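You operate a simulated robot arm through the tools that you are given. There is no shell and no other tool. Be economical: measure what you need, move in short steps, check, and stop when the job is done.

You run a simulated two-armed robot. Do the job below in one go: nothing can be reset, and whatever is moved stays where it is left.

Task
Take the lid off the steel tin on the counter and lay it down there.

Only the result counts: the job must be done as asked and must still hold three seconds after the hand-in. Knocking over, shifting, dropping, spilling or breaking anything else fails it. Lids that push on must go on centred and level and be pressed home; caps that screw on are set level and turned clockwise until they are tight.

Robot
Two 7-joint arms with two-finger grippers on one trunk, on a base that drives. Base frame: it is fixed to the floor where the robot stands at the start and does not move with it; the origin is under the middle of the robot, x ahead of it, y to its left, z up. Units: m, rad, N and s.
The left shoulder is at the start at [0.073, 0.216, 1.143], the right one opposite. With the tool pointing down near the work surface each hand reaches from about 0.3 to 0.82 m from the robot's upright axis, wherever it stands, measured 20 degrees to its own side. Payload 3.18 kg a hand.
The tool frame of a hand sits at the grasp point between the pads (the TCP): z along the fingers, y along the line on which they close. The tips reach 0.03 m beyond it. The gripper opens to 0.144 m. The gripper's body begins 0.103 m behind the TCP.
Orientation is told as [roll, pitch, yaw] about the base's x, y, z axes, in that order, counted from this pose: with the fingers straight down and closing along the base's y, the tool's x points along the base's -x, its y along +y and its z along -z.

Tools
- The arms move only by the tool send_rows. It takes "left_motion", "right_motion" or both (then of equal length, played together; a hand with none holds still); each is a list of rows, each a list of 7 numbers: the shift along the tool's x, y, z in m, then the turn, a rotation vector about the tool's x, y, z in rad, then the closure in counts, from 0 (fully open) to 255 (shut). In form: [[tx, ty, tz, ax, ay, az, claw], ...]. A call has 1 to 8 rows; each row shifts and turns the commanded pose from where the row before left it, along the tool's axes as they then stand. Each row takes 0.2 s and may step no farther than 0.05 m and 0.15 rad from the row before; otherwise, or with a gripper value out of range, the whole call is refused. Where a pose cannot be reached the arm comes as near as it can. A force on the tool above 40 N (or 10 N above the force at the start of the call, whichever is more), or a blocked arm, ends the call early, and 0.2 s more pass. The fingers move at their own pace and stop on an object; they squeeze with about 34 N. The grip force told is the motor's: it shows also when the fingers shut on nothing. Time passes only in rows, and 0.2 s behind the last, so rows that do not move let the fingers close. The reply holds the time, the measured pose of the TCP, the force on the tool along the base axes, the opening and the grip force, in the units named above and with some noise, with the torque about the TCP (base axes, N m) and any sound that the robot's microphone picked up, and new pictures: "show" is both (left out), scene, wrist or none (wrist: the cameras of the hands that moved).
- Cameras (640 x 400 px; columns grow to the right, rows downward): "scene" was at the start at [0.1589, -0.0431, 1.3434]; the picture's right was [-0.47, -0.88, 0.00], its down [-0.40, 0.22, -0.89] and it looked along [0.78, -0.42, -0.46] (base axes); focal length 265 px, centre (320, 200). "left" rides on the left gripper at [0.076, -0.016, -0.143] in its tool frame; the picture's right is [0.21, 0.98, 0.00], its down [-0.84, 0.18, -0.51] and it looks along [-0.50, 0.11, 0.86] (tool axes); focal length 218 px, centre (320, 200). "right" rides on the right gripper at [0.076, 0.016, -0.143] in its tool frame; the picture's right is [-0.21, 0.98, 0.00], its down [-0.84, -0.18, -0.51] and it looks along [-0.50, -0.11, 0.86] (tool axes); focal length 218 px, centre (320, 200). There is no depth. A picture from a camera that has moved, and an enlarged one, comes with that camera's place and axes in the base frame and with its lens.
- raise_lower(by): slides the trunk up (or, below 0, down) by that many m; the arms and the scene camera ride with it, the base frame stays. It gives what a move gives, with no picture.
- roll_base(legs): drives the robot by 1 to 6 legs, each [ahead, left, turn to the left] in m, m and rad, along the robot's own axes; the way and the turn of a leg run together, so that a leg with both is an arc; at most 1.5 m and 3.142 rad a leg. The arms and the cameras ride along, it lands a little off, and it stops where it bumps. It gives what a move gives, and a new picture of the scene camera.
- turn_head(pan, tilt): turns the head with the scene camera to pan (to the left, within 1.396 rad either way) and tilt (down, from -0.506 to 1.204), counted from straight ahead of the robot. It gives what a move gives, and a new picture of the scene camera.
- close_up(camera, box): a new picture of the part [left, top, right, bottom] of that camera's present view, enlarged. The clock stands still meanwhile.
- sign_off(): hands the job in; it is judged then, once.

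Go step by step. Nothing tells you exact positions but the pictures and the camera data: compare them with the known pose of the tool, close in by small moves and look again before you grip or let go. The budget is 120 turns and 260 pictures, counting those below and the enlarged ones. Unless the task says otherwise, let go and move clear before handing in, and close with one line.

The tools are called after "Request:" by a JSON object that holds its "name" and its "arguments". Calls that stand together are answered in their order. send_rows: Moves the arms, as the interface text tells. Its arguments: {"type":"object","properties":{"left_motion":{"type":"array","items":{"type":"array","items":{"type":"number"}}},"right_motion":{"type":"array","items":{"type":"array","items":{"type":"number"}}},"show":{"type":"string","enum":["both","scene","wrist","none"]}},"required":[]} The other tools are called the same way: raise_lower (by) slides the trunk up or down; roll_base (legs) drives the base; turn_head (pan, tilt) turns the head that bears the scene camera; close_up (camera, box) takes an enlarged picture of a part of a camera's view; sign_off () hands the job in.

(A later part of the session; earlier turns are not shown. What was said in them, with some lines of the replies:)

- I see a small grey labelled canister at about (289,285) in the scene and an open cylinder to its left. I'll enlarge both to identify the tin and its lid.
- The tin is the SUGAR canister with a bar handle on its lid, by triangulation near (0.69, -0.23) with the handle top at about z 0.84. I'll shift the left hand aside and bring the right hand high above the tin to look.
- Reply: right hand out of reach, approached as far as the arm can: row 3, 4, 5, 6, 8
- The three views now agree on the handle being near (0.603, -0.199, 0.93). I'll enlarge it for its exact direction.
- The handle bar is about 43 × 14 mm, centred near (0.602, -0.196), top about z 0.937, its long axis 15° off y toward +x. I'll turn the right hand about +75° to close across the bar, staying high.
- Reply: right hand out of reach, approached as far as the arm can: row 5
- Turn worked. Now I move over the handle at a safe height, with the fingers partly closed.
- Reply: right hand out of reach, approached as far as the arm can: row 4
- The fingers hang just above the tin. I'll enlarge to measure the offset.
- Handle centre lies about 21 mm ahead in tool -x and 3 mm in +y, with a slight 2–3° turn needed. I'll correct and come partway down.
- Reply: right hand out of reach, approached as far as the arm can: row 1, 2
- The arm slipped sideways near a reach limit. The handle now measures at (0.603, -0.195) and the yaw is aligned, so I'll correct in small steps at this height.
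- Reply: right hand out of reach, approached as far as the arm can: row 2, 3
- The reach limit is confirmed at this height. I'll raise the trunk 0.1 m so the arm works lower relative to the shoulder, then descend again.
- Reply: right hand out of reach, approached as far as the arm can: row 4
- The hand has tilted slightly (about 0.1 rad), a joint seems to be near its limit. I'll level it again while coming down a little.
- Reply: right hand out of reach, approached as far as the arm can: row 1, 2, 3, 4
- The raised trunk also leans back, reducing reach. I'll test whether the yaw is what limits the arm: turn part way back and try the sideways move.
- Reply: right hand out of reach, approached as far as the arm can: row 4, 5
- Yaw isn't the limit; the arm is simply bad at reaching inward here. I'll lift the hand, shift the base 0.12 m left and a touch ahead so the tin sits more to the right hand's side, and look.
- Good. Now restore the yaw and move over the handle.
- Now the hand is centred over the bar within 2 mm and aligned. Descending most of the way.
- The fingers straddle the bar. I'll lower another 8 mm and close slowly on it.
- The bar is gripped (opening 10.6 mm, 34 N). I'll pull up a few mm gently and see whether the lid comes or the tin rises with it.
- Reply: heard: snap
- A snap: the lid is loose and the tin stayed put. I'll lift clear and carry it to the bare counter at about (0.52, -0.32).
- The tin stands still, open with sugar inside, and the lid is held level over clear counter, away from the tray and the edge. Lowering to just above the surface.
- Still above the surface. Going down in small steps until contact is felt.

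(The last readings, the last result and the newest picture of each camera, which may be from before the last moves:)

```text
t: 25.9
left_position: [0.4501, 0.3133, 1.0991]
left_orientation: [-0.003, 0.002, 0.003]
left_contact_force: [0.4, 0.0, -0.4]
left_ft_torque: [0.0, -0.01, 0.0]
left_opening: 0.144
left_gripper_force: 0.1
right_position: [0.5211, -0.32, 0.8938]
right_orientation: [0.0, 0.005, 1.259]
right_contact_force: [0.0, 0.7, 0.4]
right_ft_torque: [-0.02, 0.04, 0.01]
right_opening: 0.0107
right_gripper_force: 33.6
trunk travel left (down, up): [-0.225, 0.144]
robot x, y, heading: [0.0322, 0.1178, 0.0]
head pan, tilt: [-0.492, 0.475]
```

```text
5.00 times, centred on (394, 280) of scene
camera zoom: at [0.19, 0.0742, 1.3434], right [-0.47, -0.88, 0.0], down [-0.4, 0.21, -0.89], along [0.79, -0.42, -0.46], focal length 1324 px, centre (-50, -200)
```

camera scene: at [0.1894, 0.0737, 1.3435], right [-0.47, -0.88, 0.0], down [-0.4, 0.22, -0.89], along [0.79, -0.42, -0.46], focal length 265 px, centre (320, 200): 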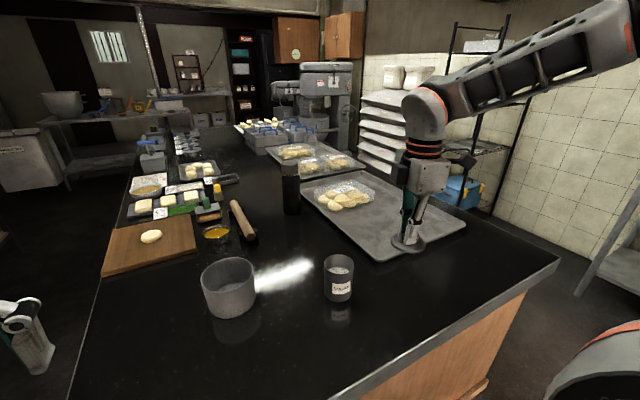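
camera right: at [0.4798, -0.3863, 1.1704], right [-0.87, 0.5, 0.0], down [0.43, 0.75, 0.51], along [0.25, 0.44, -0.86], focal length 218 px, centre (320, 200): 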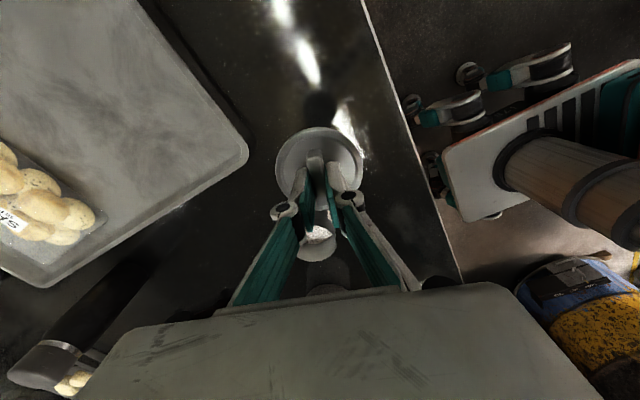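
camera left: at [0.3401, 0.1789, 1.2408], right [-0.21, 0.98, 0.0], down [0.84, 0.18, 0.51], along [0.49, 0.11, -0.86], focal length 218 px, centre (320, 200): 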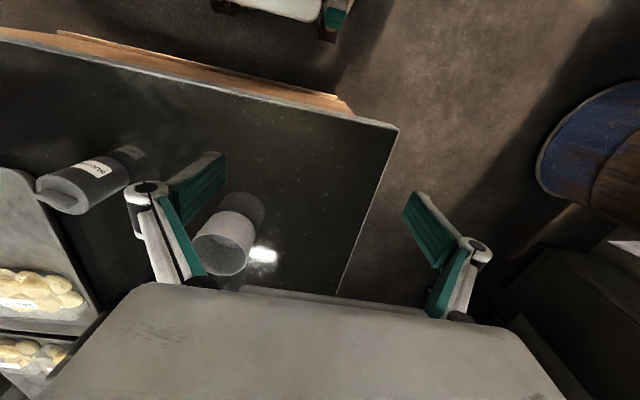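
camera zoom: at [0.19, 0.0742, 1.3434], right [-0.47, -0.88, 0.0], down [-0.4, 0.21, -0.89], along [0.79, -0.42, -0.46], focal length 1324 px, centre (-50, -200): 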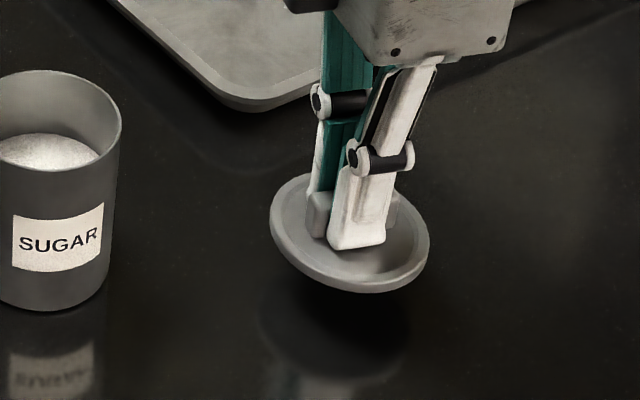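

Still airborne by perhaps 15–20 mm. Continuing.

Request:
{"name": "send_rows", "arguments": {"right_motion": [[0, 0, 0.004, 0, 0, 0, 255], [0, 0, 0.003, 0, 0, 0, 255], [0, 0, 0.003, 0, 0, 0, 255], [0, 0, 0, 0, 0, 0, 255]], "show": "none"}}

Request:
{"name": "close_up", "arguments": {"camera": "scene", "box": [330, 240, 458, 320]}}

```text
t: 26.9
left_position: [0.4493, 0.3133, 1.1005]
left_orientation: [-0.001, 0.002, 0.002]
left_contact_force: [0.1, 0.8, 0.0]
left_ft_torque: [0.0, -0.01, -0.04]
left_opening: 0.1437
left_gripper_force: 0.1
right_position: [0.5205, -0.32, 0.8826]
right_orientation: [-0.001, 0.003, 1.261]
right_contact_force: [-0.2, -0.7, -0.5]
right_ft_torque: [0.02, 0.01, -0.02]
right_opening: 0.0106
right_gripper_force: 33.8
trunk travel left (down, up): [-0.225, 0.144]
robot x, y, heading: [0.0279, 0.1195, 0.003]
head pan, tilt: [-0.492, 0.475]
```

```text
5.00 times, centred on (394, 280) of scene
camera zoom: at [0.1901, 0.0742, 1.3434], right [-0.47, -0.88, 0.0], down [-0.4, 0.21, -0.89], along [0.79, -0.42, -0.46], focal length 1324 px, centre (-50, -200)
```

zoom: 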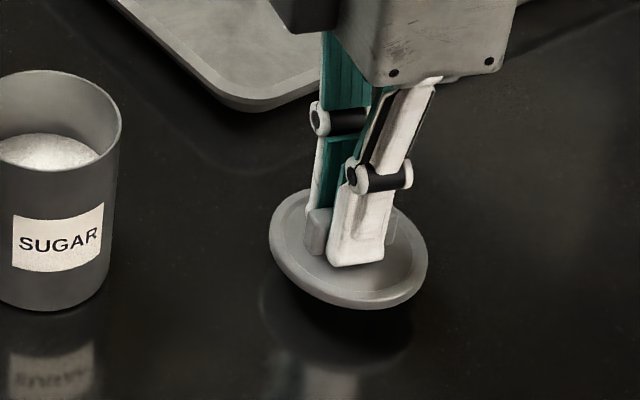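

Still no contact; the gap to the reflection is closing. Three more small steps at a time.

Request:
{"name": "send_rows", "arguments": {"right_motion": [[0, 0, 0.003, 0, 0, 0, 255], [0, 0, 0.002, 0, 0, 0, 255], [0, 0, 0.002, 0, 0, 0, 255], [0, 0, 0, 0, 0, 0, 255]], "show": "none"}}

Request:
{"name": "close_up", "arguments": {"camera": "scene", "box": [330, 240, 458, 320]}}

```text
t: 27.9
left_position: [0.4494, 0.3121, 1.1002]
left_orientation: [-0.002, 0.002, 0.004]
left_contact_force: [0.4, 0.3, -0.3]
left_ft_torque: [-0.03, -0.02, 0.01]
left_opening: 0.144
left_gripper_force: 0.1
right_position: [0.5204, -0.3213, 0.8759]
right_orientation: [0.002, 0.004, 1.262]
right_contact_force: [-0.8, 1.0, 0.2]
right_ft_torque: [0.0, 0.03, -0.03]
right_opening: 0.0102
right_gripper_force: 34.0
trunk travel left (down, up): [-0.225, 0.144]
robot x, y, heading: [0.032, 0.119, 0.003]
head pan, tilt: [-0.492, 0.475]
```

```text
5.00 times, centred on (394, 280) of scene
camera zoom: at [0.1901, 0.0742, 1.3434], right [-0.47, -0.88, 0.0], down [-0.4, 0.21, -0.89], along [0.79, -0.42, -0.46], focal length 1324 px, centre (-50, -200)
```

zoom: 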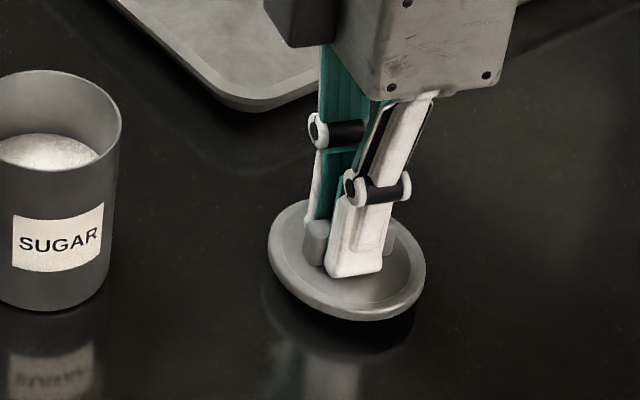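

No contact yet, roughly 10 mm to go at most. Continuing in fine steps.

Request:
{"name": "send_rows", "arguments": {"right_motion": [[0, 0, 0.002, 0, 0, 0, 255], [0, 0, 0.002, 0, 0, 0, 255], [0, 0, 0.002, 0, 0, 0, 255], [0, 0, 0, 0, 0, 0, 255]], "show": "none"}}

Request:
{"name": "close_up", "arguments": {"camera": "scene", "box": [330, 240, 458, 320]}}

```text
t: 28.9
left_position: [0.4489, 0.3132, 1.1001]
left_orientation: [-0.002, 0.002, 0.003]
left_contact_force: [0.1, -0.1, -0.5]
left_ft_torque: [-0.01, 0.0, -0.02]
left_opening: 0.144
left_gripper_force: 0.0
right_position: [0.519, -0.3214, 0.8703]
right_orientation: [0.0, 0.002, 1.26]
right_contact_force: [-0.1, 0.3, -0.1]
right_ft_torque: [0.03, 0.0, 0.0]
right_opening: 0.0103
right_gripper_force: 34.2
trunk travel left (down, up): [-0.225, 0.144]
robot x, y, heading: [0.0328, 0.1186, 0.003]
head pan, tilt: [-0.492, 0.475]
```

```text
5.00 times, centred on (394, 280) of scene
camera zoom: at [0.1901, 0.0742, 1.3434], right [-0.47, -0.88, 0.0], down [-0.4, 0.21, -0.89], along [0.79, -0.42, -0.46], focal length 1324 px, centre (-50, -200)
```

zoom: 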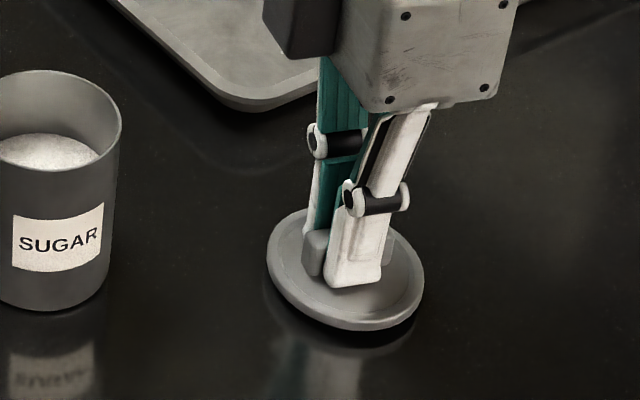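

Request:
{"name": "send_rows", "arguments": {"right_motion": [[0, 0, 0.002, 0, 0, 0, 255], [0, 0, 0.002, 0, 0, 0, 255], [0, 0, 0.001, 0, 0, 0, 255], [0, 0, 0, 0, 0, 0, 255]], "show": "none"}}

Request:
{"name": "close_up", "arguments": {"camera": "scene", "box": [330, 240, 458, 320]}}

```text
t: 29.9
left_position: [0.4492, 0.3123, 1.0993]
left_orientation: [-0.003, 0.003, 0.003]
left_contact_force: [-0.2, -0.4, -0.5]
left_ft_torque: [-0.01, -0.02, -0.02]
left_opening: 0.1439
left_gripper_force: 0.1
right_position: [0.521, -0.3194, 0.865]
right_orientation: [-0.001, 0.003, 1.262]
right_contact_force: [0.3, -0.8, 0.9]
right_ft_torque: [0.02, 0.01, 0.01]
right_opening: 0.0102
right_gripper_force: 34.4
trunk travel left (down, up): [-0.225, 0.144]
robot x, y, heading: [0.0305, 0.1204, 0.002]
head pan, tilt: [-0.492, 0.475]
```

```text
5.00 times, centred on (394, 280) of scene
camera zoom: at [0.19, 0.0742, 1.3434], right [-0.47, -0.88, 0.0], down [-0.4, 0.21, -0.89], along [0.79, -0.42, -0.46], focal length 1324 px, centre (-50, -200)
```

zoom: 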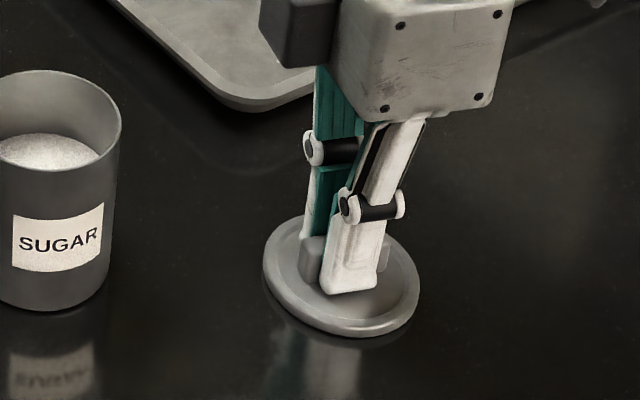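

The reflection is nearly touching the lid, just a few mm left. Final fine steps until force shows.

Request:
{"name": "send_rows", "arguments": {"right_motion": [[0, 0, 0.001, 0, 0, 0, 255], [0, 0, 0.001, 0, 0, 0, 255], [0, 0, 0.001, 0, 0, 0, 255], [0, 0, 0, 0, 0, 0, 255]], "show": "none"}}

Request:
{"name": "close_up", "arguments": {"camera": "scene", "box": [330, 240, 458, 320]}}

```text
t: 30.9
left_position: [0.4491, 0.3135, 1.1012]
left_orientation: [-0.001, 0.0, 0.004]
left_contact_force: [0.1, 0.2, 0.6]
left_ft_torque: [0.03, 0.01, 0.03]
left_opening: 0.1441
left_gripper_force: 0.1
right_position: [0.5212, -0.3209, 0.8634]
right_orientation: [-0.002, 0.004, 1.261]
right_contact_force: [-1.7, -2.2, 18.3]
right_ft_torque: [-0.05, 0.03, -0.02]
right_opening: 0.0102
right_gripper_force: 34.2
trunk travel left (down, up): [-0.225, 0.144]
robot x, y, heading: [0.0303, 0.1161, 0.004]
head pan, tilt: [-0.492, 0.475]
```

```text
5.00 times, centred on (394, 280) of scene
camera zoom: at [0.1886, 0.075, 1.3438], right [-0.47, -0.88, 0.0], down [-0.4, 0.21, -0.89], along [0.79, -0.42, -0.46], focal length 1324 px, centre (-50, -200)
```

zoom: 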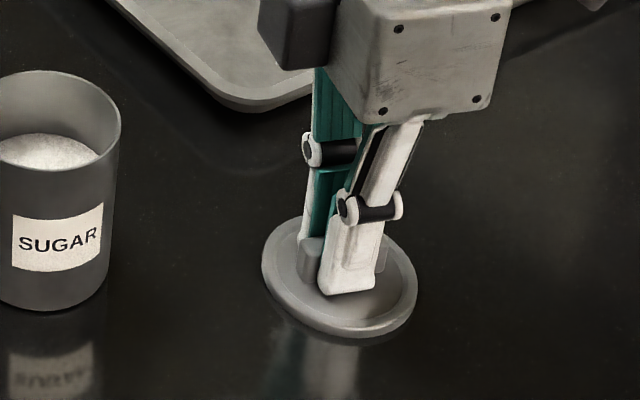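

Contact felt (18 N). I relax by 1 mm, open the fingers moderately, and rise straight up.

Request:
{"name": "send_rows", "arguments": {"right_motion": [[0, 0, -0.001, 0, 0, 0, 255], [0, 0, 0, 0, 0, 0, 225], [0, 0, 0, 0, 0, 0, 195], [0, 0, 0, 0, 0, 0, 180], [0, 0, -0.01, 0, 0, 0, 180], [0, 0, -0.03, 0, 0, 0, 180], [0, 0, -0.04, 0, 0, 0, 180], [0, 0, -0.04, 0, 0, 0, 180]]}}

Request:
{"name": "close_up", "arguments": {"camera": "scene", "box": [310, 230, 470, 330]}}

```text
t: 32.8
left_position: [0.4486, 0.3128, 1.1002]
left_orientation: [-0.003, 0.002, 0.005]
left_contact_force: [0.1, 0.8, 0.4]
left_ft_torque: [0.01, -0.04, 0.0]
left_opening: 0.144
left_gripper_force: 0.0
right_position: [0.5197, -0.3209, 0.9833]
right_orientation: [0.0, 0.003, 1.263]
right_contact_force: [0.3, -0.3, -0.4]
right_ft_torque: [-0.02, 0.01, 0.01]
right_opening: 0.0424
right_gripper_force: 0.1
trunk travel left (down, up): [-0.225, 0.144]
robot x, y, heading: [0.03, 0.1171, 0.004]
head pan, tilt: [-0.492, 0.475]
camera scene: at [0.1892, 0.0745, 1.3436], right [-0.47, -0.88, 0.0], down [-0.4, 0.21, -0.89], along [0.79, -0.42, -0.46], focal length 265 px, centre (320, 200)
camera right: at [0.4816, -0.3893, 1.1246], right [-0.87, 0.5, 0.0], down [0.43, 0.75, 0.5], along [0.25, 0.44, -0.86], focal length 218 px, centre (320, 200)
```

scene: 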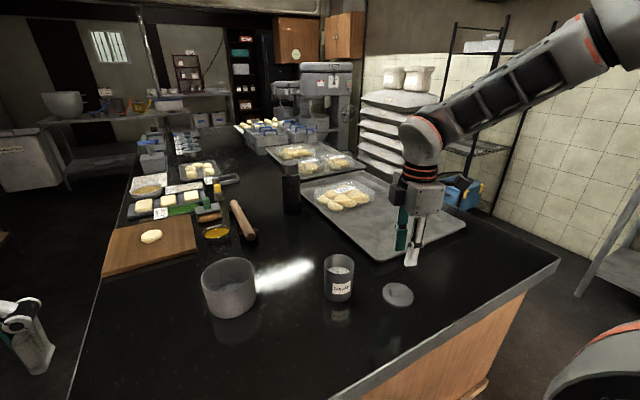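
right: 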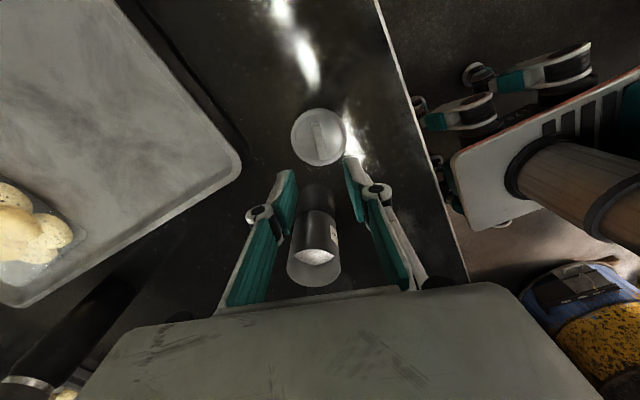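

```text
4.00 times, centred on (390, 280) of scene
camera zoom: at [0.1892, 0.0745, 1.3436], right [-0.47, -0.88, 0.0], down [-0.4, 0.21, -0.89], along [0.79, -0.42, -0.46], focal length 1059 px, centre (40, -120)
```

zoom: 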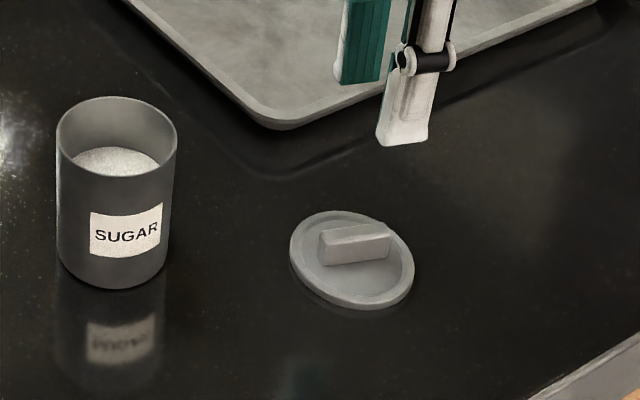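

The lid lies flat on the counter, the tin stands open where it was, and the hand is clear. Handing in.

Request:
{"name": "sign_off", "arguments": {}}

```text
The job is handed in.
```

The lid is off the steel sugar tin and lying flat on the bare counter beside it. The tin was not shifted, and nothing was knocked or spilled.
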